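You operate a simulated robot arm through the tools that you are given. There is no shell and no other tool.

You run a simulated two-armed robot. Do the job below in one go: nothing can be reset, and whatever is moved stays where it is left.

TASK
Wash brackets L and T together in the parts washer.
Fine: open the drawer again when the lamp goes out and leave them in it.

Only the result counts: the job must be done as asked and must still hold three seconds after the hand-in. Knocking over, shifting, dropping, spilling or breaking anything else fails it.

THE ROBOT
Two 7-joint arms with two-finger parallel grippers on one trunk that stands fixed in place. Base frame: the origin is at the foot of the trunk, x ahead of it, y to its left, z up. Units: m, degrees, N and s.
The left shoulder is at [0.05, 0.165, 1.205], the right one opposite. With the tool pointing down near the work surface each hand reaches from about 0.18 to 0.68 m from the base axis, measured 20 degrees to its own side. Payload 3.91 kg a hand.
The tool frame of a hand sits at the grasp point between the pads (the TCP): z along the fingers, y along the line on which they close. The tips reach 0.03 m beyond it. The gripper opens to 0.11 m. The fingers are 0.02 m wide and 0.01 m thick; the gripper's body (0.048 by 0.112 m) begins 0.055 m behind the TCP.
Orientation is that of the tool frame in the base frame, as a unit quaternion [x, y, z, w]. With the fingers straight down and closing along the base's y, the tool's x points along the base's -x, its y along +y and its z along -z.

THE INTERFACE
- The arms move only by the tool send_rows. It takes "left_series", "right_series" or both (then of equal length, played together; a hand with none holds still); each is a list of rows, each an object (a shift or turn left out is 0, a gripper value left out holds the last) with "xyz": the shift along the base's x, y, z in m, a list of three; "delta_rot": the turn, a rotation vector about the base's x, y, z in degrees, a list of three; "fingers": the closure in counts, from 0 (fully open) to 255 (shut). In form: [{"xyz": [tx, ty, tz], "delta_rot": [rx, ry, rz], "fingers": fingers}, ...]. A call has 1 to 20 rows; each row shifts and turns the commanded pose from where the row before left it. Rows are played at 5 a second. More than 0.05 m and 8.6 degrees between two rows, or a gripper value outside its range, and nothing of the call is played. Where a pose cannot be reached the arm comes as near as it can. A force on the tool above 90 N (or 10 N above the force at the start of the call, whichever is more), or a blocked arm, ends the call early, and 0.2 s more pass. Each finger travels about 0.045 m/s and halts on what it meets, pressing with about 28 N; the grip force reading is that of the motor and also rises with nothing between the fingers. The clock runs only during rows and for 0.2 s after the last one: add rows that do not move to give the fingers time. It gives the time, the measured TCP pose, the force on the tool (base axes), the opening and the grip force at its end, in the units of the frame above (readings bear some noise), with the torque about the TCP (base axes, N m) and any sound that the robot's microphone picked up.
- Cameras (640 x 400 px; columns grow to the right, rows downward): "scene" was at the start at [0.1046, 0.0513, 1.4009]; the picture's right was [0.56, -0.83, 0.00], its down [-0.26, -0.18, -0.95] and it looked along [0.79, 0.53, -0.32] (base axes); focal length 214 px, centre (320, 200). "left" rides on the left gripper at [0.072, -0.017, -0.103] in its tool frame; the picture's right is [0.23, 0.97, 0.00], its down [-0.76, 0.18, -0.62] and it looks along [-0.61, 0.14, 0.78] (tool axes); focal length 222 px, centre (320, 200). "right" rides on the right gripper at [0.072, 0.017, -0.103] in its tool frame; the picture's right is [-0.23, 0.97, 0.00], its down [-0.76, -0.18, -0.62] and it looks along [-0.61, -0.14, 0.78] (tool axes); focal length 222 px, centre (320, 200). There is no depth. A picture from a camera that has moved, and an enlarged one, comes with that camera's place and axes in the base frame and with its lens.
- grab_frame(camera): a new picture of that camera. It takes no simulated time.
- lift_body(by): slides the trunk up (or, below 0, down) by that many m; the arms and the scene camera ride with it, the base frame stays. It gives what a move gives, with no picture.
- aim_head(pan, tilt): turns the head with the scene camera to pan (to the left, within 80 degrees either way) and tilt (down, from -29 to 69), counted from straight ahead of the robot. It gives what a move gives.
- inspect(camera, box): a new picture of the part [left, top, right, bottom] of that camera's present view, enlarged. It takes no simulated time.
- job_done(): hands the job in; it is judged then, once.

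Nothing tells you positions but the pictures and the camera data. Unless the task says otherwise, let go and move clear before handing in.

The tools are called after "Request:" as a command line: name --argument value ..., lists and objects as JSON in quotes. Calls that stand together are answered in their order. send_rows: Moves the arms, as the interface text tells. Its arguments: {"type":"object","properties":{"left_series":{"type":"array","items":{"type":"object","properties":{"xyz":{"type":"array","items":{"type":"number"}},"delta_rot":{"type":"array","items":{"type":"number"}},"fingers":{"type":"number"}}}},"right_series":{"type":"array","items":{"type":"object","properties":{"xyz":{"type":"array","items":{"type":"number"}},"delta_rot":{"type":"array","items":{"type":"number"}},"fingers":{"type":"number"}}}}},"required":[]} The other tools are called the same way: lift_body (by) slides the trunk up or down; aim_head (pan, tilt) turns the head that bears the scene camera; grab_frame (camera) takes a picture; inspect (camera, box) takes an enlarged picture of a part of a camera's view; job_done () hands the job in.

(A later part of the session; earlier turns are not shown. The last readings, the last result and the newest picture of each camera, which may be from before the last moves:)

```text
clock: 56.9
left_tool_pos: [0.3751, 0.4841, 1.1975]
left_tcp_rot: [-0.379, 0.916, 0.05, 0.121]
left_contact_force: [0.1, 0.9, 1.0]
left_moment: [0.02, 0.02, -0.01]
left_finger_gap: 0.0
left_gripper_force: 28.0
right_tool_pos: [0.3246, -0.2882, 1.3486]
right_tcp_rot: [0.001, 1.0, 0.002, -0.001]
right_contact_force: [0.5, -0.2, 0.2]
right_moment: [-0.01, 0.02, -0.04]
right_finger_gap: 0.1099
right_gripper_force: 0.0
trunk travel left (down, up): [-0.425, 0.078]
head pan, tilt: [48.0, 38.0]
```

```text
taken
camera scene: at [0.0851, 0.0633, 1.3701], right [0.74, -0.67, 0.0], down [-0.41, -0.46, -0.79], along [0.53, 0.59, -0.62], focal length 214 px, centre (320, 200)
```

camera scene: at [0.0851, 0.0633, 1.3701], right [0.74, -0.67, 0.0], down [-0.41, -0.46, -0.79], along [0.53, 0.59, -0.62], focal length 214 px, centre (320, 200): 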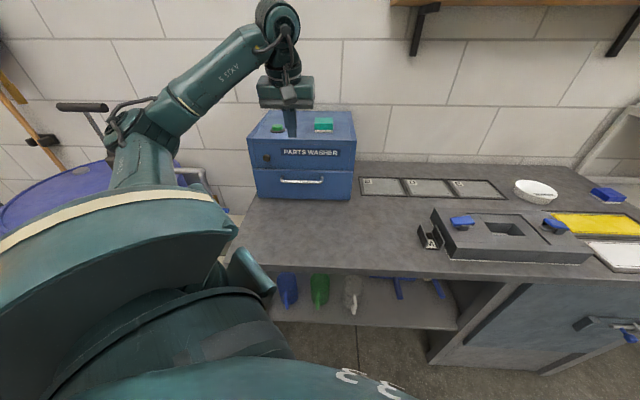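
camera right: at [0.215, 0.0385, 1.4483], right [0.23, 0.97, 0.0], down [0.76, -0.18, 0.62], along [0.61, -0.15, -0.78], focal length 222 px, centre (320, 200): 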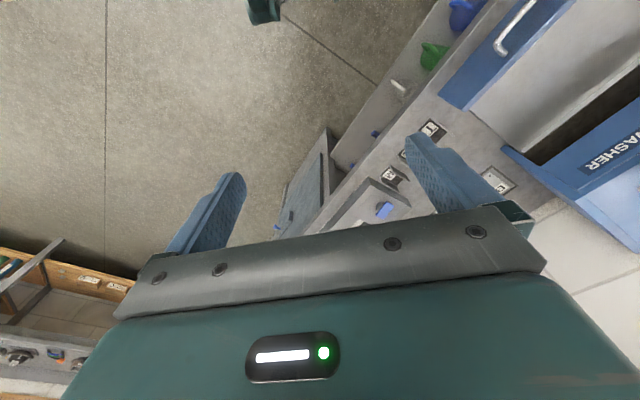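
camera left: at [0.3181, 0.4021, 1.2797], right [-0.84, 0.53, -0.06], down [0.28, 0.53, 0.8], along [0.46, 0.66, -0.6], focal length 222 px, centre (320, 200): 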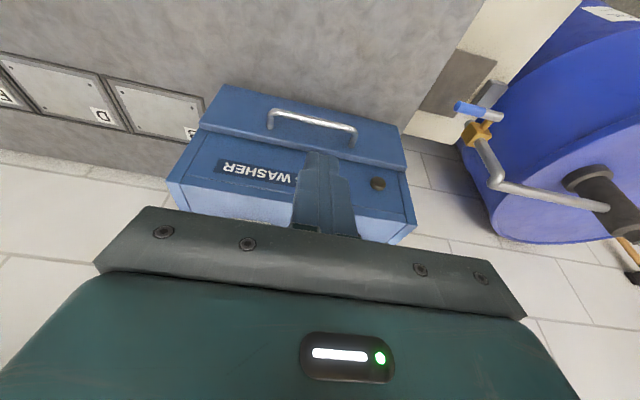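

Request:
inspect --camera "scene" --box '[240, 100, 368, 210]'

Request:
inspect --camera "left" --box '[150, 70, 450, 250]'

```text
3.64 times, centred on (304, 155) of scene
camera zoom: at [0.0851, 0.0633, 1.3701], right [0.74, -0.67, 0.0], down [-0.41, -0.46, -0.79], along [0.53, 0.59, -0.62], focal length 780 px, centre (378, 364)
```

zoom: 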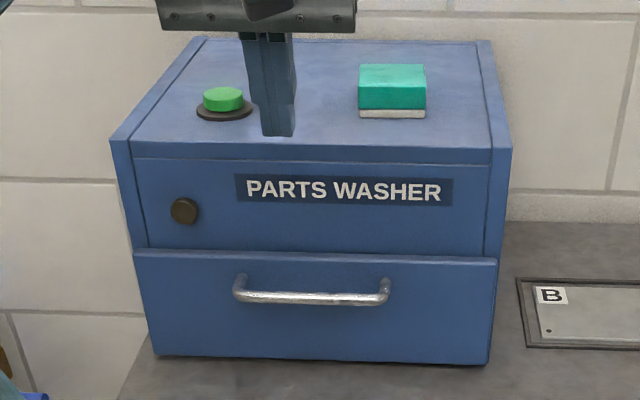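

```text
2.13 times, centred on (300, 160) of left
camera zoom: at [0.3181, 0.4021, 1.2797], right [-0.84, 0.53, -0.06], down [0.28, 0.53, 0.8], along [0.46, 0.66, -0.6], focal length 474 px, centre (363, 285)
```

zoom: 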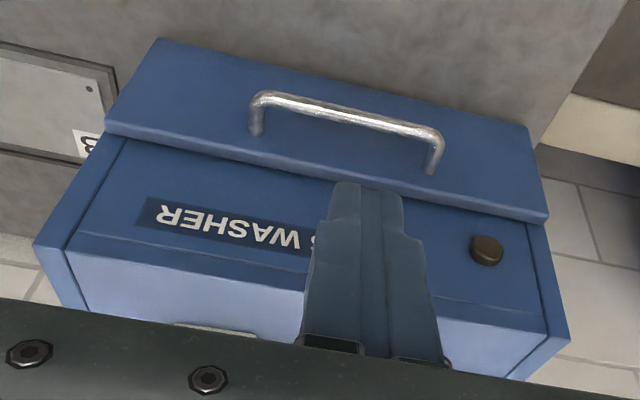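

The drawer is flush. I'll raise the hand to see the green button from above and triangulate it.

Request:
send_rows --left_series '[{"xyz": [0, 0, 0.04]}, {"xyz": [0, 0, 0.04]}, {"xyz": [0, 0, 0.04]}, {"xyz": [0, 0, 0.03]}, {}]'

Request:
grab_frame --camera "left"

Request:
inspect --camera "left" --box '[170, 70, 470, 250]'

Request:
inspect --camera "scene" --box '[240, 100, 368, 210]'

```text
clock: 58.1
left_tool_pos: [0.3728, 0.4824, 1.3503]
left_tcp_rot: [-0.38, 0.916, 0.05, 0.121]
left_contact_force: [0.8, 0.3, -0.2]
left_moment: [-0.02, -0.01, 0.0]
left_finger_gap: 0.0003
left_gripper_force: 28.1
right_tool_pos: [0.3238, -0.2881, 1.3487]
right_tcp_rot: [0.0, 1.0, 0.001, 0.0]
right_contact_force: [-0.3, -0.3, 0.0]
right_moment: [-0.04, -0.02, -0.01]
right_finger_gap: 0.11
right_gripper_force: 0.0
trunk travel left (down, up): [-0.425, 0.078]
head pan, tilt: [48.0, 38.0]
```

```text
taken
camera left: at [0.3166, 0.4004, 1.432], right [-0.84, 0.53, -0.06], down [0.28, 0.53, 0.8], along [0.46, 0.66, -0.6], focal length 222 px, centre (320, 200)
```

left: 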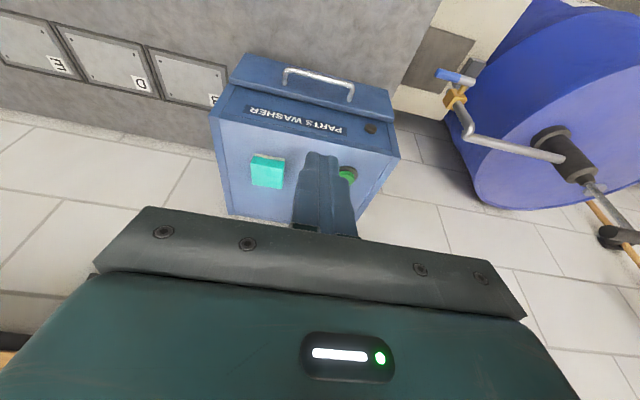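

```text
2.13 times, centred on (320, 160) of left
camera zoom: at [0.3166, 0.4004, 1.432], right [-0.84, 0.53, -0.06], down [0.28, 0.53, 0.8], along [0.46, 0.66, -0.6], focal length 474 px, centre (320, 285)
```

zoom: 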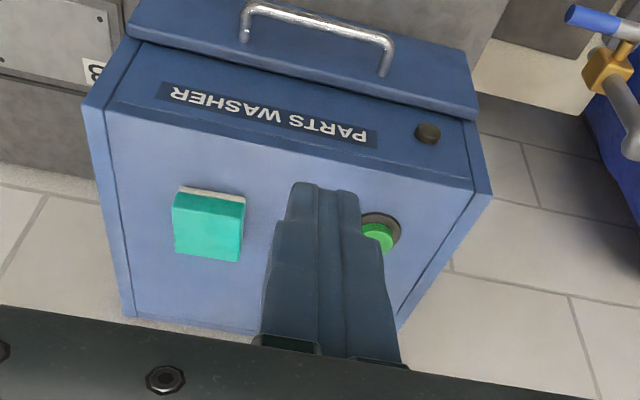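

```text
3.64 times, centred on (304, 155) of scene
camera zoom: at [0.0848, 0.0633, 1.3702], right [0.74, -0.67, 0.0], down [-0.41, -0.46, -0.79], along [0.53, 0.59, -0.62], focal length 780 px, centre (378, 364)
```

zoom: 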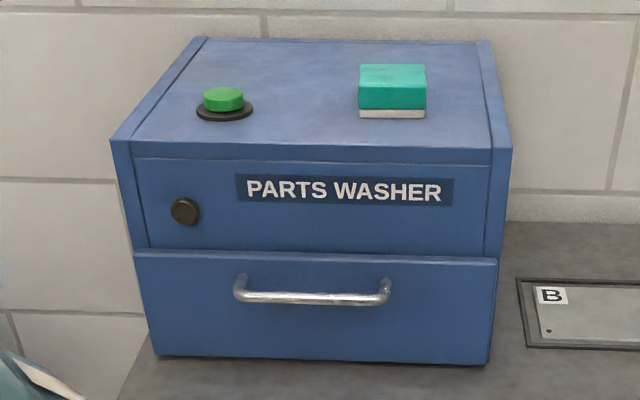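

The button's cap is at about (0.468, 0.704), top near z 1.119. I'll tilt the hand to 40° and bring the closed fingertips above the button.

Request:
send_rows --left_series '[{"xyz": [0.01, 0.02, 0], "delta_rot": [4.42, -4.42, 0]}, {"xyz": [0.01, 0.03, 0], "delta_rot": [4.42, -4.42, 0]}, {"xyz": [0.0132, 0.0325, -0.02], "delta_rot": [4.42, -4.42, 0]}, {"xyz": [0.0132, 0.0325, -0.025], "delta_rot": [4.42, -4.42, 0]}, {"xyz": [0.0132, 0.0325, -0.025]}, {"xyz": [0.0132, 0.0325, -0.025]}, {"xyz": [0.0131, 0.0325, -0.025]}, {}]'

Request:
grab_frame --camera "scene"

Request:
grab_frame --camera "left"

```text
clock: 59.9
left_tool_pos: [0.4597, 0.6964, 1.2278]
left_tcp_rot: [-0.36, 0.868, 0.131, 0.316]
left_contact_force: [-0.5, -0.3, 0.3]
left_moment: [-0.02, 0.0, 0.0]
left_finger_gap: 0.0
left_gripper_force: 27.9
right_tool_pos: [0.3236, -0.2893, 1.3469]
right_tcp_rot: [0.0, 1.0, 0.001, 0.001]
right_contact_force: [0.0, 0.1, -0.4]
right_moment: [-0.02, -0.06, -0.01]
right_finger_gap: 0.11
right_gripper_force: 0.1
trunk travel left (down, up): [-0.425, 0.078]
head pan, tilt: [48.0, 38.0]
```

```text
taken
camera scene: at [0.0848, 0.0628, 1.3703], right [0.74, -0.67, 0.0], down [-0.41, -0.46, -0.79], along [0.53, 0.59, -0.62], focal length 214 px, centre (320, 200)
```

scene: 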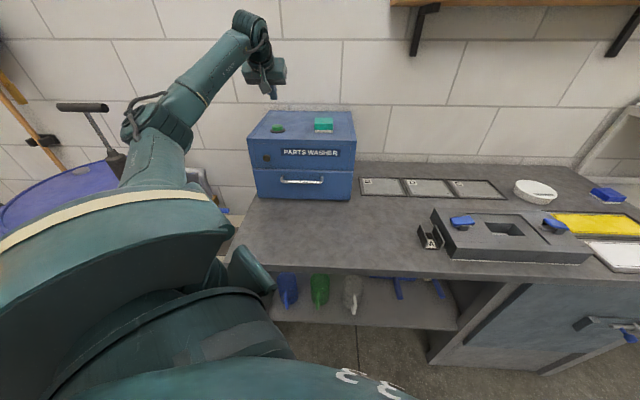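

```text
taken
camera left: at [0.3862, 0.5982, 1.2612], right [-0.81, 0.57, -0.15], down [0.0, 0.25, 0.97], along [0.58, 0.78, -0.21], focal length 222 px, centre (320, 200)
```

left: 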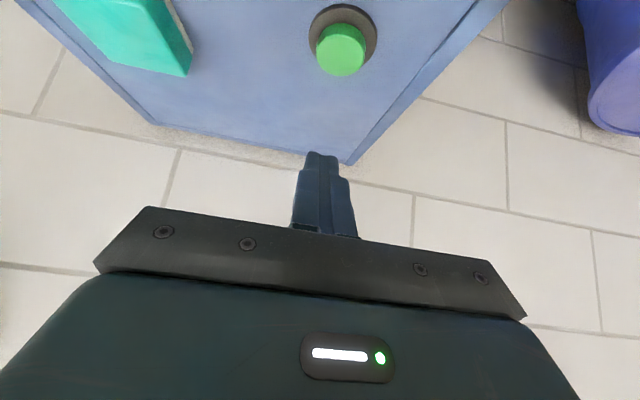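

The fingertips are lined up right above the green button. I'll lower towards it and then press in small steps.

Request:
send_rows --left_series '[{"xyz": [0, 0, -0.03]}, {"xyz": [0, 0, -0.03]}, {"xyz": [0, 0, -0.01]}, {}]'

Request:
grab_frame --camera "left"

Request:
inspect --camera "scene" --box '[230, 60, 370, 210]'

```text
clock: 60.9
left_tool_pos: [0.4598, 0.696, 1.1569]
left_tcp_rot: [-0.359, 0.868, 0.131, 0.317]
left_contact_force: [-0.3, -0.4, 1.0]
left_moment: [-0.06, 0.06, 0.02]
left_finger_gap: 0.0001
left_gripper_force: 27.6
right_tool_pos: [0.3248, -0.2888, 1.348]
right_tcp_rot: [0.0, 1.0, 0.001, 0.001]
right_contact_force: [0.9, -0.1, -0.3]
right_moment: [0.02, 0.0, -0.04]
right_finger_gap: 0.1099
right_gripper_force: 0.0
trunk travel left (down, up): [-0.425, 0.078]
head pan, tilt: [48.0, 38.0]
```

```text
taken
camera left: at [0.3857, 0.5975, 1.1908], right [-0.81, 0.57, -0.15], down [0.0, 0.26, 0.97], along [0.58, 0.78, -0.21], focal length 222 px, centre (320, 200)
```

left: 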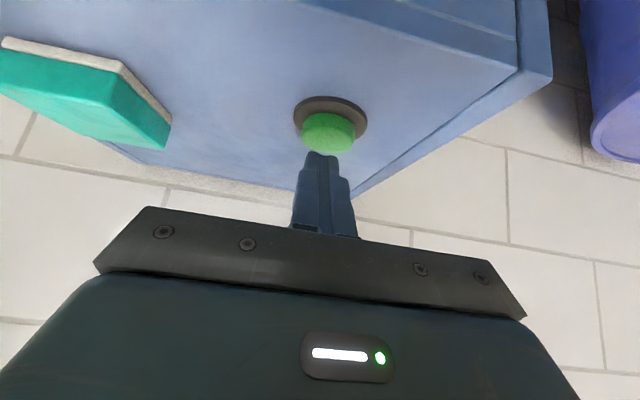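

```text
2.67 times, centred on (300, 135) of scene
camera zoom: at [0.085, 0.0633, 1.3702], right [0.74, -0.67, 0.0], down [-0.41, -0.46, -0.79], along [0.53, 0.59, -0.62], focal length 572 px, centre (373, 373)
```

zoom: 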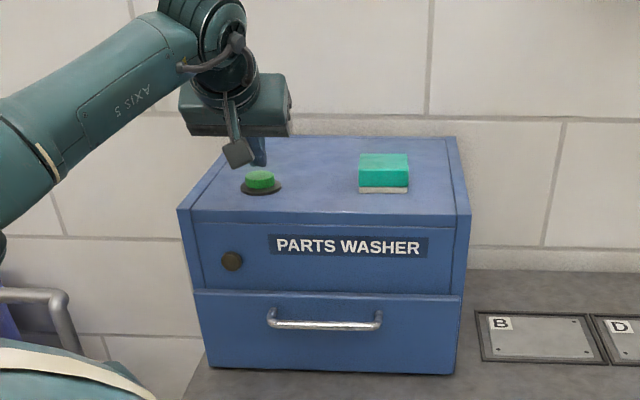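

The tips are about 8 mm above the cap's centre. Pressing down in small steps now.

Request:
send_rows --left_series '[{"xyz": [0, 0, -0.005]}, {"xyz": [0, 0, -0.004]}, {}]'

Request:
inspect --camera "scene" --box '[230, 60, 370, 210]'

```text
clock: 61.7
left_tool_pos: [0.4594, 0.6954, 1.1484]
left_tcp_rot: [-0.359, 0.868, 0.13, 0.316]
left_contact_force: [0.4, 0.2, 0.3]
left_moment: [-0.02, -0.03, 0.03]
left_finger_gap: 0.0002
left_gripper_force: 27.9
right_tool_pos: [0.3237, -0.2882, 1.3467]
right_tcp_rot: [0.0, 1.0, 0.0, 0.0]
right_contact_force: [0.0, -0.7, 0.1]
right_moment: [-0.02, -0.02, 0.02]
right_finger_gap: 0.1099
right_gripper_force: 0.0
trunk travel left (down, up): [-0.425, 0.078]
head pan, tilt: [48.0, 38.0]
```

```text
2.67 times, centred on (300, 135) of scene
camera zoom: at [0.085, 0.0633, 1.3702], right [0.74, -0.67, 0.0], down [-0.41, -0.46, -0.79], along [0.53, 0.59, -0.62], focal length 572 px, centre (373, 373)
```

zoom: 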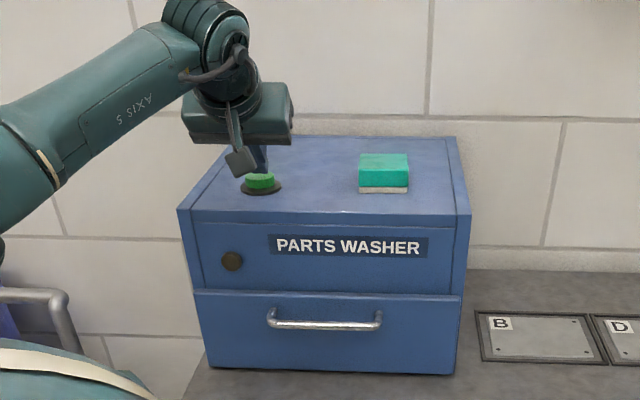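

Request:
send_rows --left_series '[{"xyz": [0, 0, -0.004]}, {}]'

Request:
inspect --camera "scene" --box '[230, 60, 370, 210]'

```text
clock: 62.3
left_tool_pos: [0.4606, 0.6958, 1.146]
left_tcp_rot: [-0.36, 0.868, 0.131, 0.316]
left_contact_force: [0.7, -0.3, 1.0]
left_moment: [0.02, -0.01, 0.0]
left_finger_gap: 0.0
left_gripper_force: 27.7
right_tool_pos: [0.3242, -0.2891, 1.3483]
right_tcp_rot: [0.0, 1.0, 0.0, 0.0]
right_contact_force: [0.1, 0.3, -0.6]
right_moment: [0.0, -0.02, 0.06]
right_finger_gap: 0.1099
right_gripper_force: 0.1
trunk travel left (down, up): [-0.425, 0.078]
head pan, tilt: [48.0, 38.0]
```

```text
2.67 times, centred on (300, 135) of scene
camera zoom: at [0.085, 0.0632, 1.3702], right [0.74, -0.67, 0.0], down [-0.41, -0.46, -0.79], along [0.53, 0.59, -0.62], focal length 572 px, centre (373, 373)
```

zoom: 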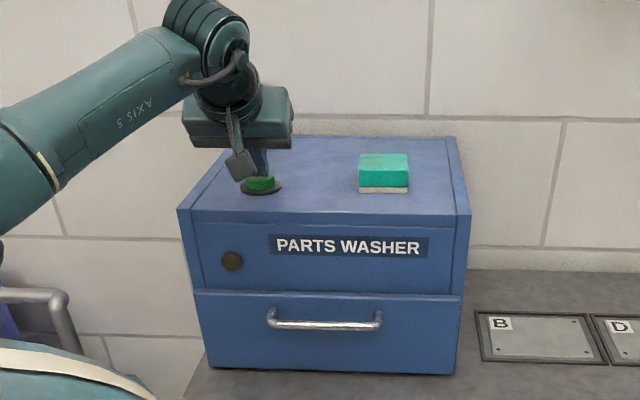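

Request:
send_rows --left_series '[{"xyz": [0, 0, -0.003]}, {}]'

Request:
inspect --camera "scene" --box '[230, 60, 370, 210]'

Request:
grab_frame --camera "left"

```text
clock: 62.9
left_tool_pos: [0.4595, 0.6959, 1.1423]
left_tcp_rot: [-0.36, 0.868, 0.131, 0.316]
left_contact_force: [0.3, 0.5, 3.3]
left_moment: [0.04, -0.03, 0.05]
left_finger_gap: 0.0001
left_gripper_force: 27.3
right_tool_pos: [0.324, -0.2886, 1.3476]
right_tcp_rot: [0.0, 1.0, 0.001, 0.001]
right_contact_force: [-0.9, -0.1, 0.5]
right_moment: [0.01, -0.03, 0.02]
right_finger_gap: 0.1099
right_gripper_force: 0.1
trunk travel left (down, up): [-0.425, 0.078]
head pan, tilt: [48.0, 38.0]
heard: click
```

```text
2.67 times, centred on (300, 135) of scene
camera zoom: at [0.0847, 0.0629, 1.3703], right [0.74, -0.67, 0.0], down [-0.41, -0.46, -0.79], along [0.53, 0.59, -0.62], focal length 572 px, centre (373, 373)
```

zoom: 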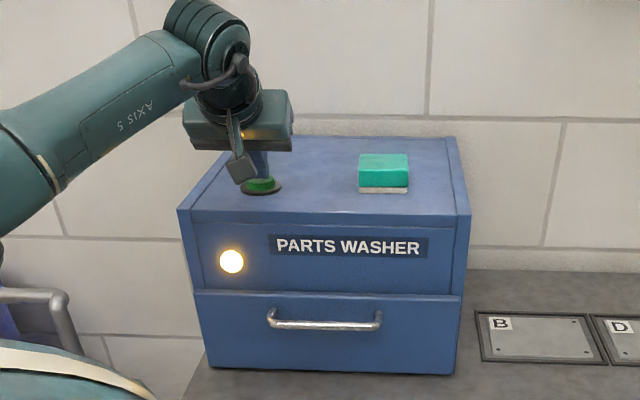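

```text
taken
camera left: at [0.3864, 0.5964, 1.1758], right [-0.81, 0.57, -0.15], down [0.0, 0.25, 0.97], along [0.58, 0.78, -0.21], focal length 222 px, centre (320, 200)
```

left: 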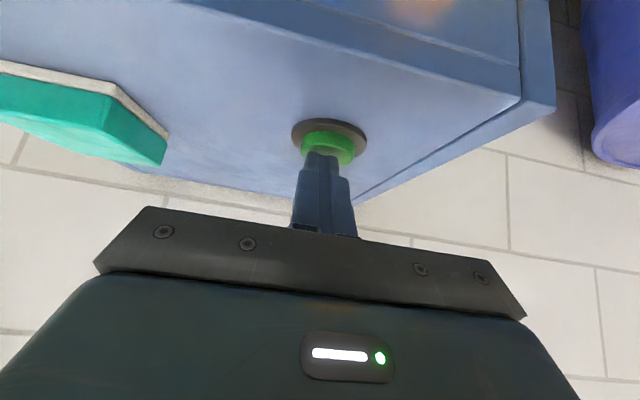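

I heard a click and the lamp is lit: the wash is running. I'll lift off the button and retreat to a free spot in front of the washer while it runs.

Request:
send_rows --left_series '[{"xyz": [0, 0, 0.02]}, {"xyz": [0, 0, 0.04]}, {"xyz": [0, 0, 0.04]}, {"xyz": [-0.02, -0.04, 0], "delta_rot": [-2.357, 2.357, 0]}, {"xyz": [-0.02, -0.04, 0], "delta_rot": [-2.357, 2.357, 0]}, {"xyz": [-0.02, -0.04, 0], "delta_rot": [-2.357, 2.357, 0]}, {"xyz": [-0.02, -0.04, 0], "delta_rot": [-2.357, 2.357, 0]}, {"xyz": [-0.02, -0.04, 0], "delta_rot": [-2.357, 2.357, 0]}, {"xyz": [-0.02, -0.04, 0], "delta_rot": [-2.357, 2.357, 0]}, {}]'

Request:
grab_frame --camera "scene"

```text
clock: 65.1
left_tool_pos: [0.3408, 0.4564, 1.2384]
left_tcp_rot: [-0.376, 0.911, 0.068, 0.154]
left_contact_force: [-2.6, 0.6, 6.6]
left_moment: [-0.19, -0.06, -0.02]
left_finger_gap: 0.0001
left_gripper_force: 27.2
right_tool_pos: [0.3254, -0.2877, 1.3483]
right_tcp_rot: [0.0, 1.0, 0.0, 0.0]
right_contact_force: [1.4, 0.3, 0.2]
right_moment: [0.01, 0.07, -0.01]
right_finger_gap: 0.1099
right_gripper_force: 0.2
trunk travel left (down, up): [-0.425, 0.078]
head pan, tilt: [48.0, 38.0]
```

```text
taken
camera scene: at [0.0859, 0.0647, 1.3701], right [0.74, -0.67, 0.0], down [-0.41, -0.46, -0.79], along [0.53, 0.58, -0.62], focal length 214 px, centre (320, 200)
```

scene: 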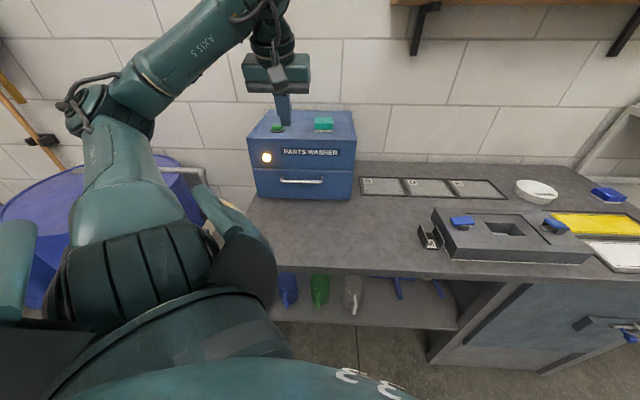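

The lamp is lit and the hand is back in free space; the arm's posture swung a bit, so I'll hold still a moment and check the readings.

Request:
send_rows --left_series '[{}, {}]'

Request:
grab_frame --camera "scene"

Request:
grab_frame --camera "left"

```text
clock: 65.7
left_tool_pos: [0.3393, 0.455, 1.2435]
left_tcp_rot: [-0.377, 0.91, 0.066, 0.16]
left_contact_force: [0.4, 0.5, 0.0]
left_moment: [0.0, -0.04, 0.01]
left_finger_gap: 0.0
left_gripper_force: 27.9
right_tool_pos: [0.3244, -0.2889, 1.348]
right_tcp_rot: [0.0, 1.0, 0.001, 0.001]
right_contact_force: [0.0, 0.3, 0.9]
right_moment: [-0.02, 0.03, -0.03]
right_finger_gap: 0.1101
right_gripper_force: 0.0
trunk travel left (down, up): [-0.425, 0.078]
head pan, tilt: [48.0, 38.0]
```

```text
taken
camera scene: at [0.0847, 0.0628, 1.3703], right [0.74, -0.67, 0.0], down [-0.41, -0.46, -0.79], along [0.53, 0.59, -0.62], focal length 214 px, centre (320, 200)
```

scene: 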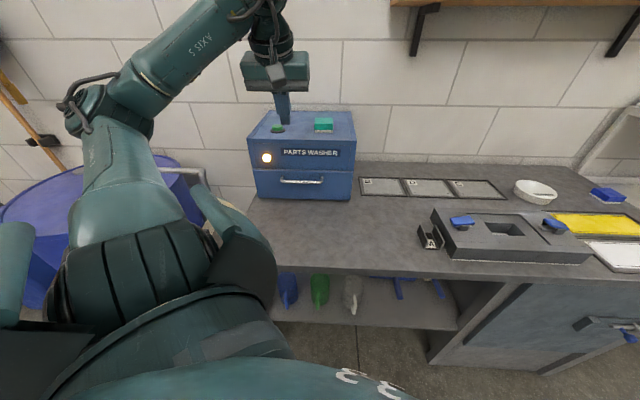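

```text
taken
camera left: at [0.279, 0.3696, 1.3163], right [-0.84, 0.54, -0.08], down [0.23, 0.48, 0.85], along [0.49, 0.69, -0.53], focal length 222 px, centre (320, 200)
```

left: 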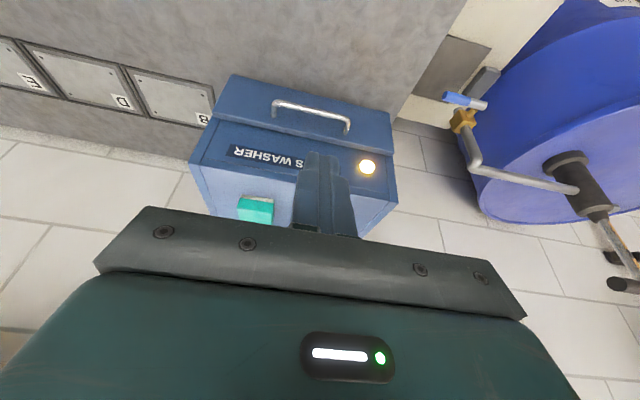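

All quiet. While the wash runs I'll turn the hand 90° about its finger axis so the fingers close fore-and-aft across the handle bar, with a 0.026 m opening.

Request:
send_rows --left_series '[{"delta_rot": [1.978, 1.978, -7.687], "fingers": 195}, {"delta_rot": [1.978, 1.978, -7.687]}, {"delta_rot": [1.978, 1.978, -7.687]}, {"delta_rot": [1.978, 1.978, -7.687]}, {"delta_rot": [1.978, 1.978, -7.687]}, {"delta_rot": [1.978, 1.978, -7.687]}, {"delta_rot": [1.978, 1.978, -7.687]}, {"delta_rot": [1.978, 1.978, -7.687]}, {"delta_rot": [1.978, 1.978, -7.687]}, {"delta_rot": [1.978, 1.978, -7.687]}, {"delta_rot": [1.978, 1.978, -7.687]}, {}, {}]'

Request:
grab_frame --camera "scene"

Request:
grab_frame --camera "left"

```text
clock: 68.5
left_tool_pos: [0.2843, 0.3425, 1.212]
left_tcp_rot: [0.375, 0.91, 0.161, 0.066]
left_contact_force: [1.1, -0.7, 0.0]
left_moment: [-0.01, -0.01, 0.01]
left_finger_gap: 0.0259
left_gripper_force: 0.1
left hand out of reach, approached as far as the arm can: row 8, 9, 10, 11
right_tool_pos: [0.3254, -0.2883, 1.3477]
right_tcp_rot: [0.0, 1.0, 0.001, 0.0]
right_contact_force: [-0.2, 0.1, -0.7]
right_moment: [0.02, -0.01, 0.03]
right_finger_gap: 0.11
right_gripper_force: 0.0
trunk travel left (down, up): [-0.425, 0.078]
head pan, tilt: [48.0, 38.0]
```

```text
taken
camera scene: at [0.0851, 0.0632, 1.3702], right [0.74, -0.67, 0.0], down [-0.41, -0.46, -0.79], along [0.53, 0.59, -0.62], focal length 214 px, centre (320, 200)
```

scene: 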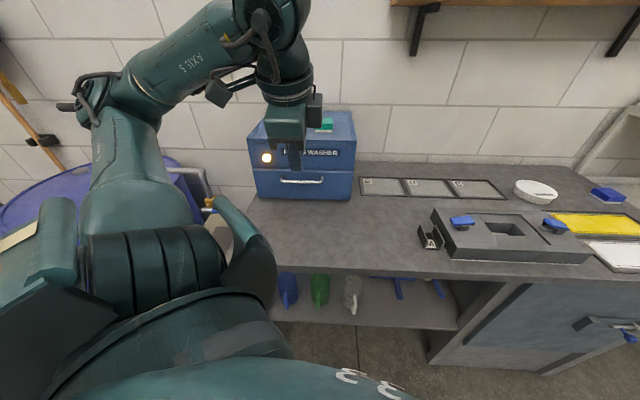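

```text
taken
camera left: at [0.1966, 0.3569, 1.3046], right [0.48, 0.81, 0.33], down [0.51, -0.57, 0.65], along [0.71, -0.14, -0.69], focal length 222 px, centre (320, 200)
```

left: 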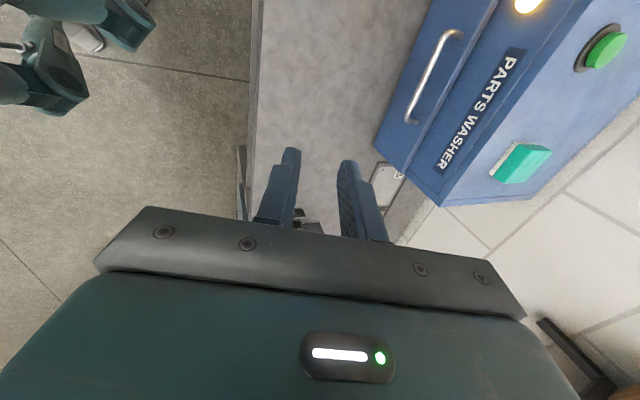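

The hand reached the orientation but the wrist roll hit its limit and pulled the hand back. I'll roll the other way instead (fingers end up symmetric), moving back out over the bench front as I do.

Request:
send_rows --left_series '[{"delta_rot": [-1.978, -1.978, 7.687]}, {"delta_rot": [-1.978, -1.978, 7.687]}, {"delta_rot": [-1.978, -1.978, 7.687]}, {"delta_rot": [-1.978, -1.978, 7.687]}, {"xyz": [0.006, 0.012, 0.003], "delta_rot": [-1.978, -1.978, 7.687]}, {"xyz": [0.006, 0.012, 0.003], "delta_rot": [-1.978, -1.978, 7.687]}, {"xyz": [0.006, 0.012, 0.003], "delta_rot": [-1.978, -1.978, 7.687]}, {"xyz": [0.006, 0.012, 0.003], "delta_rot": [-1.978, -1.978, 7.687]}, {"xyz": [0.006, 0.012, 0.003], "delta_rot": [-1.978, -1.978, 7.687]}, {"xyz": [0.006, 0.012, 0.003], "delta_rot": [-1.978, -1.978, 7.687]}, {"xyz": [0.006, 0.012, 0.003], "delta_rot": [-1.978, -1.978, 7.687]}, {}]'

Request:
grab_frame --camera "scene"

```text
clock: 71.1
left_tool_pos: [0.3289, 0.4266, 1.2337]
left_tcp_rot: [-0.378, 0.909, 0.067, 0.161]
left_contact_force: [0.0, 0.1, 0.3]
left_moment: [0.01, -0.02, -0.04]
left_finger_gap: 0.0258
left_gripper_force: 0.0
right_tool_pos: [0.3244, -0.2884, 1.3464]
right_tcp_rot: [0.0, 1.0, 0.001, 0.0]
right_contact_force: [1.0, 0.1, 0.4]
right_moment: [0.01, 0.0, 0.02]
right_finger_gap: 0.1102
right_gripper_force: 0.0
trunk travel left (down, up): [-0.425, 0.078]
head pan, tilt: [48.0, 38.0]
```

```text
taken
camera scene: at [0.085, 0.0632, 1.3702], right [0.74, -0.67, 0.0], down [-0.41, -0.46, -0.79], along [0.53, 0.59, -0.62], focal length 214 px, centre (320, 200)
```

scene: 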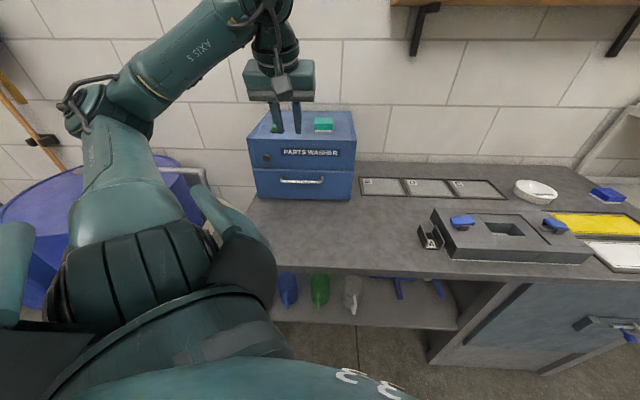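

The lamp already looks dark; I'll verify it, and keep rolling the hand the other way.

Request:
inspect --camera "scene" --box '[240, 100, 368, 210]'

Request:
send_rows --left_series '[{"delta_rot": [-1.978, -1.978, 7.687]}, {"delta_rot": [-1.978, -1.978, 7.687]}, {"delta_rot": [-1.978, -1.978, 7.687]}, {"delta_rot": [-1.978, -1.978, 7.687]}, {"delta_rot": [-1.978, -1.978, 7.687]}, {"delta_rot": [-1.978, -1.978, 7.687]}, {"delta_rot": [-1.978, -1.978, 7.687]}, {"delta_rot": [-1.978, -1.978, 7.687]}, {"delta_rot": [-1.978, -1.978, 7.687]}, {"delta_rot": [-1.978, -1.978, 7.687]}, {"delta_rot": [-1.978, -1.978, 7.687]}, {}]'

Request:
grab_frame --camera "scene"

Request:
grab_frame --camera "left"

```text
3.64 times, centred on (304, 155) of scene
camera zoom: at [0.085, 0.0632, 1.3702], right [0.74, -0.67, 0.0], down [-0.41, -0.46, -0.79], along [0.53, 0.59, -0.62], focal length 780 px, centre (378, 364)
```

zoom: 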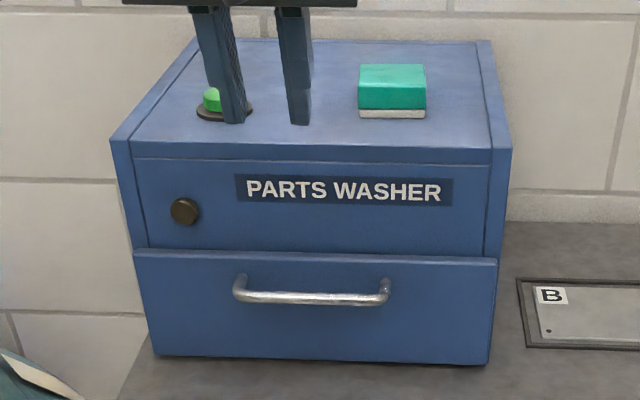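

```text
clock: 73.7
left_tool_pos: [0.3284, 0.425, 1.2321]
left_tcp_rot: [0.91, -0.376, 0.067, -0.16]
left_contact_force: [-0.2, -0.9, -0.1]
left_moment: [0.01, -0.01, -0.07]
left_finger_gap: 0.026
left_gripper_force: 0.0
right_tool_pos: [0.3252, -0.2879, 1.3493]
right_tcp_rot: [0.001, 1.0, 0.002, 0.0]
right_contact_force: [-0.4, -0.3, -0.2]
right_moment: [0.03, 0.01, 0.0]
right_finger_gap: 0.1098
right_gripper_force: 0.0
trunk travel left (down, up): [-0.425, 0.078]
head pan, tilt: [48.0, 38.0]
```

```text
taken
camera scene: at [0.085, 0.0633, 1.3702], right [0.74, -0.67, 0.0], down [-0.41, -0.46, -0.79], along [0.53, 0.59, -0.62], focal length 214 px, centre (320, 200)
```

scene: 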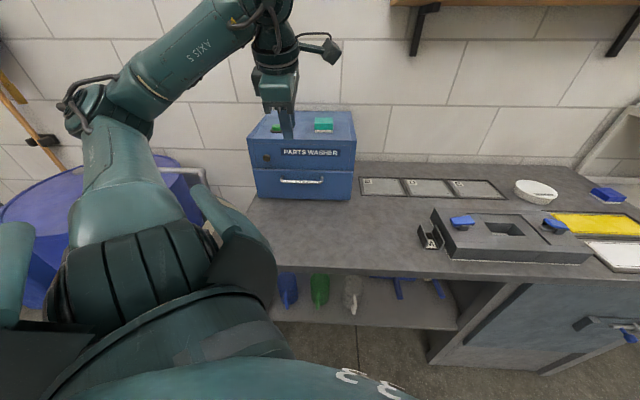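

```text
taken
camera left: at [0.3658, 0.3605, 1.3371], right [-0.48, -0.81, -0.33], down [-0.81, 0.27, 0.52], along [-0.33, 0.52, -0.78], focal length 222 px, centre (320, 200)
```

left: 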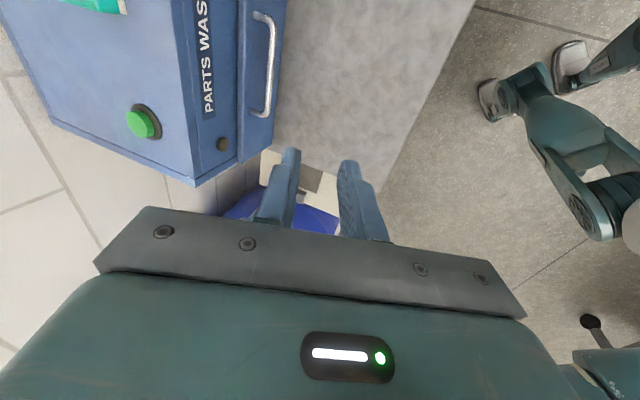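

The lamp is out and the hand is rolled the right way without limits. I'll lower the trunk by 0.25 m (the hand then hovers over bare bench in front of the drawer), to be able to reach the handle both shut and open.

Request:
lift_body --by -0.25

Request:
grab_frame --camera "scene"

Request:
grab_frame --camera "left"

```text
clock: 76.2
left_tool_pos: [0.3271, 0.4256, 0.9822]
left_tcp_rot: [0.91, -0.376, 0.066, -0.161]
left_contact_force: [0.3, 0.2, -0.7]
left_moment: [0.04, -0.04, 0.02]
left_finger_gap: 0.0258
left_gripper_force: 0.0
right_tool_pos: [0.3244, -0.2881, 1.0988]
right_tcp_rot: [0.0, 1.0, 0.001, 0.0]
right_contact_force: [0.1, 0.6, -0.3]
right_moment: [0.01, 0.0, 0.01]
right_finger_gap: 0.1103
right_gripper_force: 0.0
trunk travel left (down, up): [-0.175, 0.328]
head pan, tilt: [48.0, 38.0]
```

```text
taken
camera scene: at [0.085, 0.0633, 1.1202], right [0.74, -0.67, 0.0], down [-0.41, -0.46, -0.79], along [0.53, 0.59, -0.62], focal length 214 px, centre (320, 200)
```

scene: 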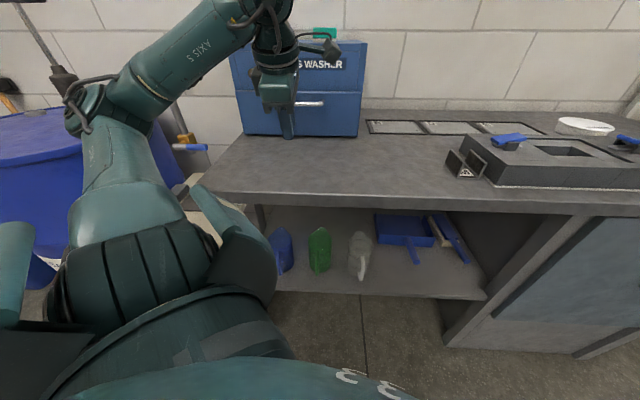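

```text
taken
camera left: at [0.3656, 0.3603, 1.0871], right [-0.49, -0.81, -0.33], down [-0.81, 0.27, 0.52], along [-0.33, 0.52, -0.78], focal length 222 px, centre (320, 200)
```

left: 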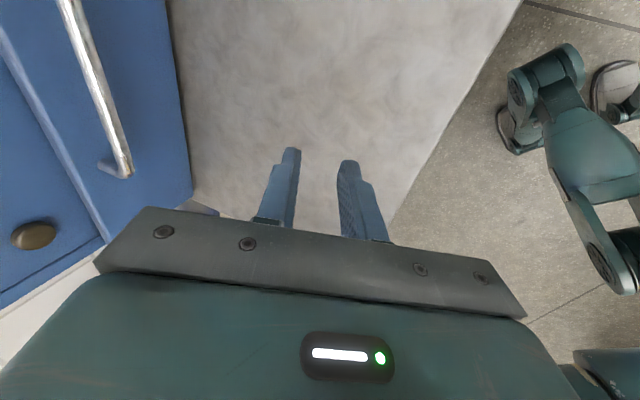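

The handle is in view of the wrist camera. I'll rise and come to a pre-grasp pose just above and in front of the bar.

Request:
send_rows --left_series '[{"xyz": [0, 0, 0.04]}, {"xyz": [0, 0, 0.038]}, {"xyz": [0.025, 0.0287, 0]}, {"xyz": [0.025, 0.0287, 0]}, {"xyz": [0.025, 0.0287, 0]}, {"xyz": [0.025, 0.0287, 0]}, {}]'

Request:
grab_frame --camera "left"

Request:
inspect --camera "scene" --box '[210, 20, 390, 150]'

```text
clock: 77.8
left_tool_pos: [0.4443, 0.5349, 1.0566]
left_tcp_rot: [0.91, -0.377, 0.066, -0.16]
left_contact_force: [-1.0, -0.1, -0.1]
left_moment: [0.04, 0.0, 0.0]
left_finger_gap: 0.0258
left_gripper_force: 0.0
left hand out of reach, approached as far as the arm can: row 1, 2
right_tool_pos: [0.3241, -0.288, 1.0978]
right_tcp_rot: [0.0, 1.0, 0.001, 0.0]
right_contact_force: [0.0, 0.2, -0.5]
right_moment: [-0.02, 0.0, 0.0]
right_finger_gap: 0.1101
right_gripper_force: 0.1
trunk travel left (down, up): [-0.175, 0.328]
head pan, tilt: [48.0, 38.0]
```

```text
taken
camera left: at [0.4817, 0.4693, 1.1603], right [-0.49, -0.81, -0.33], down [-0.81, 0.27, 0.52], along [-0.33, 0.52, -0.78], focal length 222 px, centre (320, 200)
```

left: 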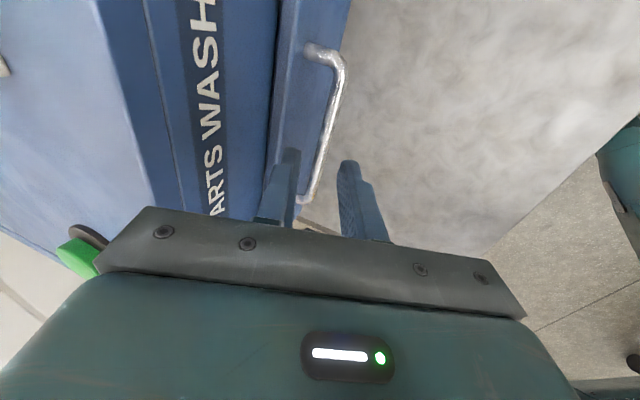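

```text
3.08 times, centred on (300, 85) of scene
camera zoom: at [0.0851, 0.0633, 1.1202], right [0.74, -0.67, 0.0], down [-0.41, -0.46, -0.79], along [0.53, 0.59, -0.62], focal length 660 px, centre (382, 554)
```

zoom: 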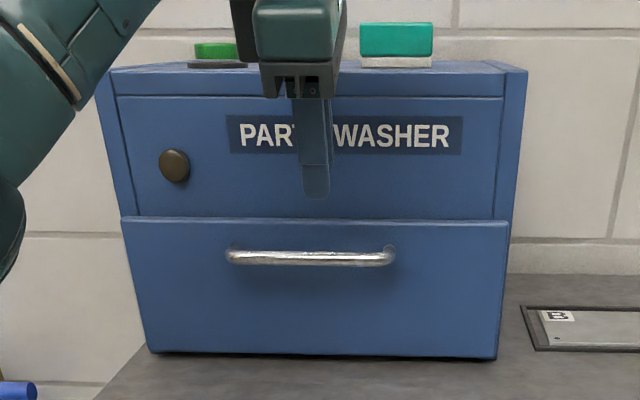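

The fingers are lined up above the bar; I need to come about 8 mm forward towards me first. I'll correct and descend half way along the finger direction, then check.

Request:
send_rows --left_series '[{"xyz": [-0.0125, 0.0016, 0]}, {}, {"xyz": [0.00484, 0.00484, -0.0188]}, {"xyz": [0.00484, 0.00484, -0.0188]}, {}]'

Request:
grab_frame --camera "left"

Request:
inspect --camera "left" --box '[230, 60, 430, 260]'

Request:
inspect --camera "scene" --box '[210, 20, 390, 150]'

```text
clock: 79.0
left_tool_pos: [0.4402, 0.5464, 1.0209]
left_tcp_rot: [0.91, -0.377, 0.066, -0.16]
left_contact_force: [0.4, 0.2, 0.1]
left_moment: [-0.01, -0.02, 0.04]
left_finger_gap: 0.0262
left_gripper_force: 0.1
right_tool_pos: [0.3244, -0.2885, 1.0971]
right_tcp_rot: [0.0, 1.0, 0.001, 0.0]
right_contact_force: [-0.4, -0.1, -0.6]
right_moment: [0.01, -0.02, -0.02]
right_finger_gap: 0.1099
right_gripper_force: 0.0
trunk travel left (down, up): [-0.175, 0.328]
head pan, tilt: [48.0, 38.0]
```

```text
taken
camera left: at [0.4783, 0.4804, 1.1236], right [-0.49, -0.81, -0.33], down [-0.81, 0.27, 0.52], along [-0.33, 0.52, -0.78], focal length 222 px, centre (320, 200)
```

left: 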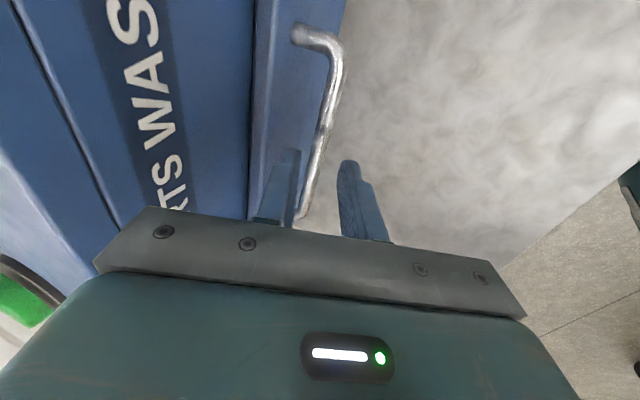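

```text
2.00 times, centred on (330, 160) of left
camera zoom: at [0.4783, 0.4804, 1.1236], right [-0.49, -0.81, -0.33], down [-0.81, 0.27, 0.52], along [-0.33, 0.52, -0.78], focal length 444 px, centre (300, 280)
```

zoom: 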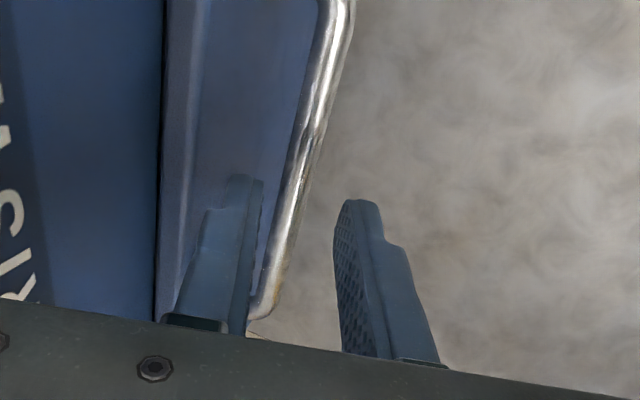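

```text
3.08 times, centred on (300, 85) of scene
camera zoom: at [0.085, 0.0633, 1.1202], right [0.74, -0.67, 0.0], down [-0.41, -0.46, -0.79], along [0.53, 0.59, -0.62], focal length 660 px, centre (382, 554)
```

zoom: 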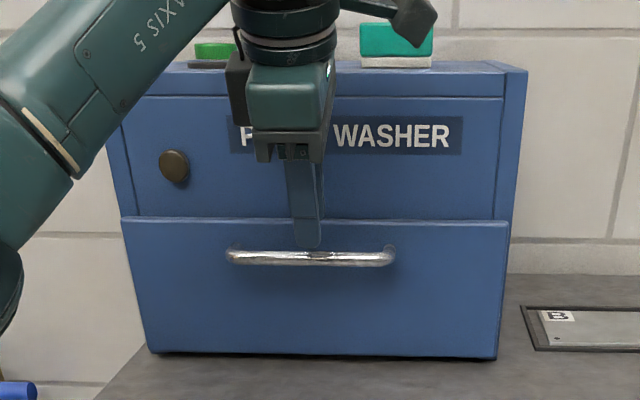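

The finger line points exactly at the bar (b≈0.718). I'll narrow the opening slightly and slide down around the bar.

Request:
send_rows --left_series '[{"fingers": 204}, {}, {"xyz": [0.0034, 0.0034, -0.013]}, {"xyz": [0.0034, 0.0034, -0.013]}, {"xyz": [0.003, 0.003, -0.012]}, {}]'

Request:
inspect --camera "left" --box '[230, 60, 430, 260]'

Request:
inspect --camera "scene" --box '[210, 20, 390, 150]'

```text
clock: 80.5
left_tool_pos: [0.4518, 0.5565, 0.9799]
left_tcp_rot: [0.91, -0.377, 0.067, -0.161]
left_contact_force: [0.0, -0.5, 0.3]
left_moment: [-0.03, -0.02, -0.03]
left_finger_gap: 0.0217
left_gripper_force: 0.2
right_tool_pos: [0.324, -0.2879, 1.0976]
right_tcp_rot: [0.0, 1.0, 0.001, 0.0]
right_contact_force: [-0.2, 0.0, 0.0]
right_moment: [0.02, 0.01, -0.02]
right_finger_gap: 0.1101
right_gripper_force: 0.1
trunk travel left (down, up): [-0.175, 0.328]
head pan, tilt: [48.0, 38.0]
```

```text
2.00 times, centred on (330, 160) of left
camera zoom: at [0.4887, 0.4906, 1.0854], right [-0.49, -0.81, -0.33], down [-0.81, 0.27, 0.52], along [-0.33, 0.52, -0.78], focal length 444 px, centre (300, 280)
```

zoom: 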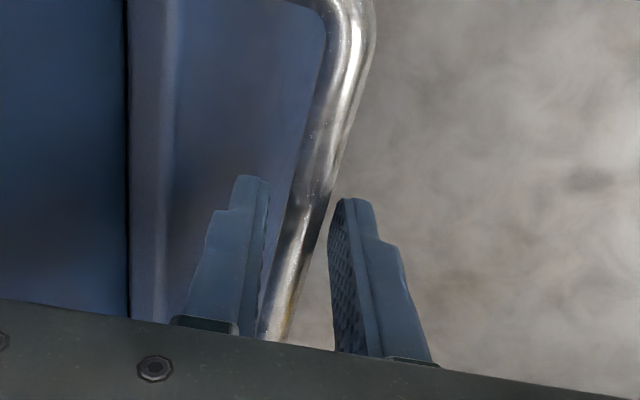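

```text
3.08 times, centred on (300, 85) of scene
camera zoom: at [0.085, 0.0633, 1.1202], right [0.74, -0.67, 0.0], down [-0.41, -0.46, -0.79], along [0.53, 0.59, -0.62], focal length 660 px, centre (382, 554)
```

zoom: 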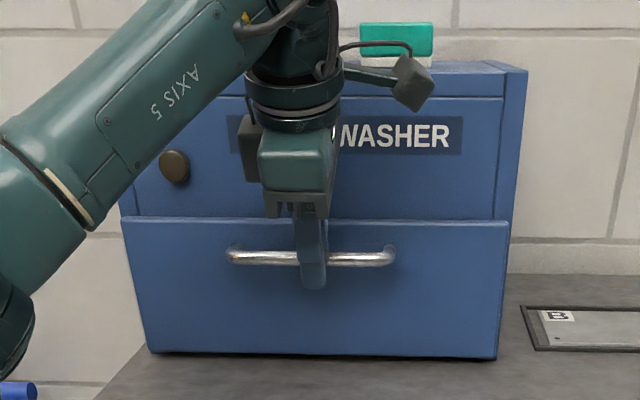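

The bar lies between the two fingers with no contact yet. Closing on it.

Request:
send_rows --left_series '[{"fingers": 255}, {}, {}, {}]'

Request:
inspect --camera "left" --box '[230, 60, 430, 260]'

```text
clock: 81.5
left_tool_pos: [0.4522, 0.5567, 0.9824]
left_tcp_rot: [0.91, -0.376, 0.067, -0.16]
left_contact_force: [1.7, -0.3, 1.7]
left_moment: [-0.19, -0.28, 0.41]
left_finger_gap: 0.0116
left_gripper_force: 44.8
right_tool_pos: [0.3245, -0.2881, 1.0969]
right_tcp_rot: [0.001, 1.0, 0.001, 0.0]
right_contact_force: [0.8, 0.6, 0.5]
right_moment: [0.0, -0.01, 0.01]
right_finger_gap: 0.1101
right_gripper_force: 0.0
trunk travel left (down, up): [-0.175, 0.328]
head pan, tilt: [48.0, 38.0]
```

```text
2.00 times, centred on (330, 160) of left
camera zoom: at [0.4887, 0.4907, 1.0858], right [-0.49, -0.81, -0.33], down [-0.81, 0.27, 0.52], along [-0.33, 0.52, -0.78], focal length 444 px, centre (300, 280)
```

zoom: 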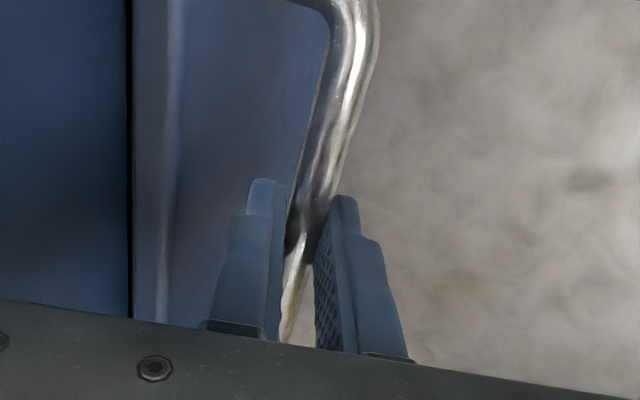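

The bar is gripped (gap 11.6 mm). I'll pull the drawer out gently.

Request:
send_rows --left_series '[{"xyz": [-0.003, -0.003, 0]}, {"xyz": [-0.005, -0.005, 0]}, {"xyz": [-0.006, -0.006, 0]}, {"xyz": [-0.006, -0.006, 0]}, {"xyz": [-0.006, -0.006, 0]}, {"xyz": [-0.006, -0.006, 0]}, {"xyz": [-0.006, -0.006, 0]}, {"xyz": [-0.006, -0.006, 0]}, {"xyz": [-0.006, -0.006, 0]}, {"xyz": [-0.005, -0.005, 0]}, {}]'

Request:
grab_frame --camera "scene"

```text
clock: 83.8
left_tool_pos: [0.3962, 0.501, 0.9824]
left_tcp_rot: [0.909, -0.378, 0.067, -0.161]
left_contact_force: [3.0, -3.1, 6.8]
left_moment: [0.27, 0.26, 0.74]
left_finger_gap: 0.0115
left_gripper_force: 45.2
right_tool_pos: [0.3247, -0.2888, 1.0994]
right_tcp_rot: [0.0, 1.0, 0.002, 0.001]
right_contact_force: [0.1, 0.2, -0.2]
right_moment: [-0.01, -0.02, 0.02]
right_finger_gap: 0.1099
right_gripper_force: 0.0
trunk travel left (down, up): [-0.175, 0.328]
head pan, tilt: [48.0, 38.0]
```

```text
taken
camera scene: at [0.085, 0.0625, 1.1203], right [0.74, -0.67, 0.0], down [-0.41, -0.46, -0.79], along [0.53, 0.59, -0.62], focal length 214 px, centre (320, 200)
```

scene: 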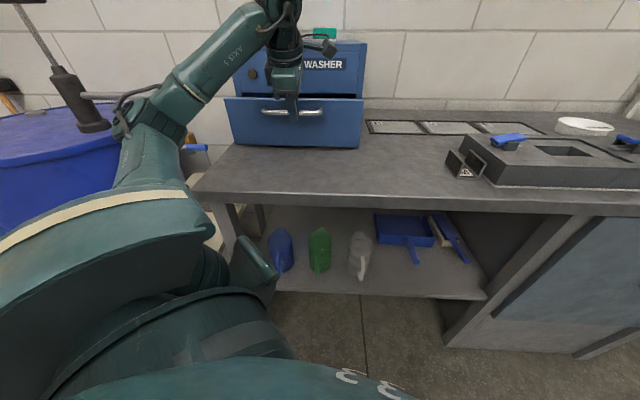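

The drawer follows smoothly. Continuing the pull in shorter stretches to watch for arm limits.

Request:
send_rows --left_series '[{"xyz": [-0.004, -0.004, 0]}, {"xyz": [-0.006, -0.006, 0]}, {"xyz": [-0.006, -0.006, 0]}, {"xyz": [-0.006, -0.006, 0]}, {"xyz": [-0.006, -0.006, 0]}, {"xyz": [-0.006, -0.006, 0]}, {"xyz": [-0.005, -0.005, 0]}, {}]'

```text
clock: 85.7
left_tool_pos: [0.3569, 0.4623, 0.9817]
left_tcp_rot: [0.91, -0.377, 0.066, -0.161]
left_contact_force: [3.2, -2.1, 4.6]
left_moment: [-0.59, -0.67, 0.18]
left_finger_gap: 0.0117
left_gripper_force: 45.1
right_tool_pos: [0.3239, -0.2894, 1.0967]
right_tcp_rot: [0.001, 1.0, 0.001, 0.0]
right_contact_force: [1.0, 0.0, 0.1]
right_moment: [-0.01, 0.0, 0.03]
right_finger_gap: 0.1101
right_gripper_force: 0.1
trunk travel left (down, up): [-0.175, 0.328]
head pan, tilt: [48.0, 38.0]
```

Request:
send_rows --left_series '[{"xyz": [-0.005, -0.005, 0]}, {"xyz": [-0.005, -0.005, 0]}, {"xyz": [-0.005, -0.005, 0]}, {"xyz": [-0.005, -0.005, 0]}, {}]'

Request:
grab_frame --camera "scene"

```text
clock: 86.8
left_tool_pos: [0.337, 0.4423, 0.982]
left_tcp_rot: [0.91, -0.377, 0.067, -0.161]
left_contact_force: [-1.4, 0.9, 4.2]
left_moment: [-0.33, -0.38, 0.3]
left_finger_gap: 0.0114
left_gripper_force: 44.6
right_tool_pos: [0.3248, -0.2884, 1.0975]
right_tcp_rot: [0.0, 1.0, 0.0, 0.001]
right_contact_force: [0.8, 0.5, 0.4]
right_moment: [-0.01, -0.01, -0.02]
right_finger_gap: 0.1098
right_gripper_force: 0.0
trunk travel left (down, up): [-0.175, 0.328]
head pan, tilt: [48.0, 38.0]
```

```text
taken
camera scene: at [0.0847, 0.0633, 1.1202], right [0.74, -0.67, 0.0], down [-0.41, -0.46, -0.79], along [0.53, 0.59, -0.62], focal length 214 px, centre (320, 200)
```

scene: 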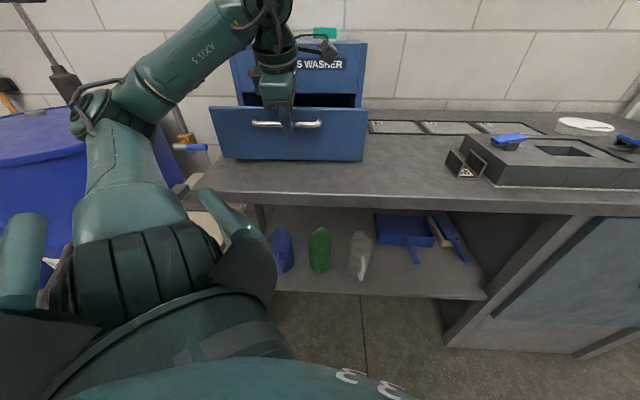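

Request:
send_rows --left_series '[{"xyz": [-0.005, -0.005, 0]}, {"xyz": [-0.005, -0.005, 0]}, {"xyz": [-0.004, -0.004, 0]}, {}]'

```text
clock: 87.8
left_tool_pos: [0.3247, 0.4288, 0.9814]
left_tcp_rot: [0.911, -0.374, 0.065, -0.161]
left_contact_force: [-22.3, 23.6, 10.3]
left_moment: [0.32, 0.15, 0.49]
left_finger_gap: 0.0116
left_gripper_force: 45.0
left hand out of reach, approached as far as the arm can: row 2
right_tool_pos: [0.3217, -0.2864, 1.0998]
right_tcp_rot: [0.0, 1.0, 0.001, 0.002]
right_contact_force: [0.4, 1.0, -0.6]
right_moment: [0.0, 0.0, 0.0]
right_finger_gap: 0.1102
right_gripper_force: 0.0
trunk travel left (down, up): [-0.175, 0.328]
head pan, tilt: [48.0, 38.0]
```

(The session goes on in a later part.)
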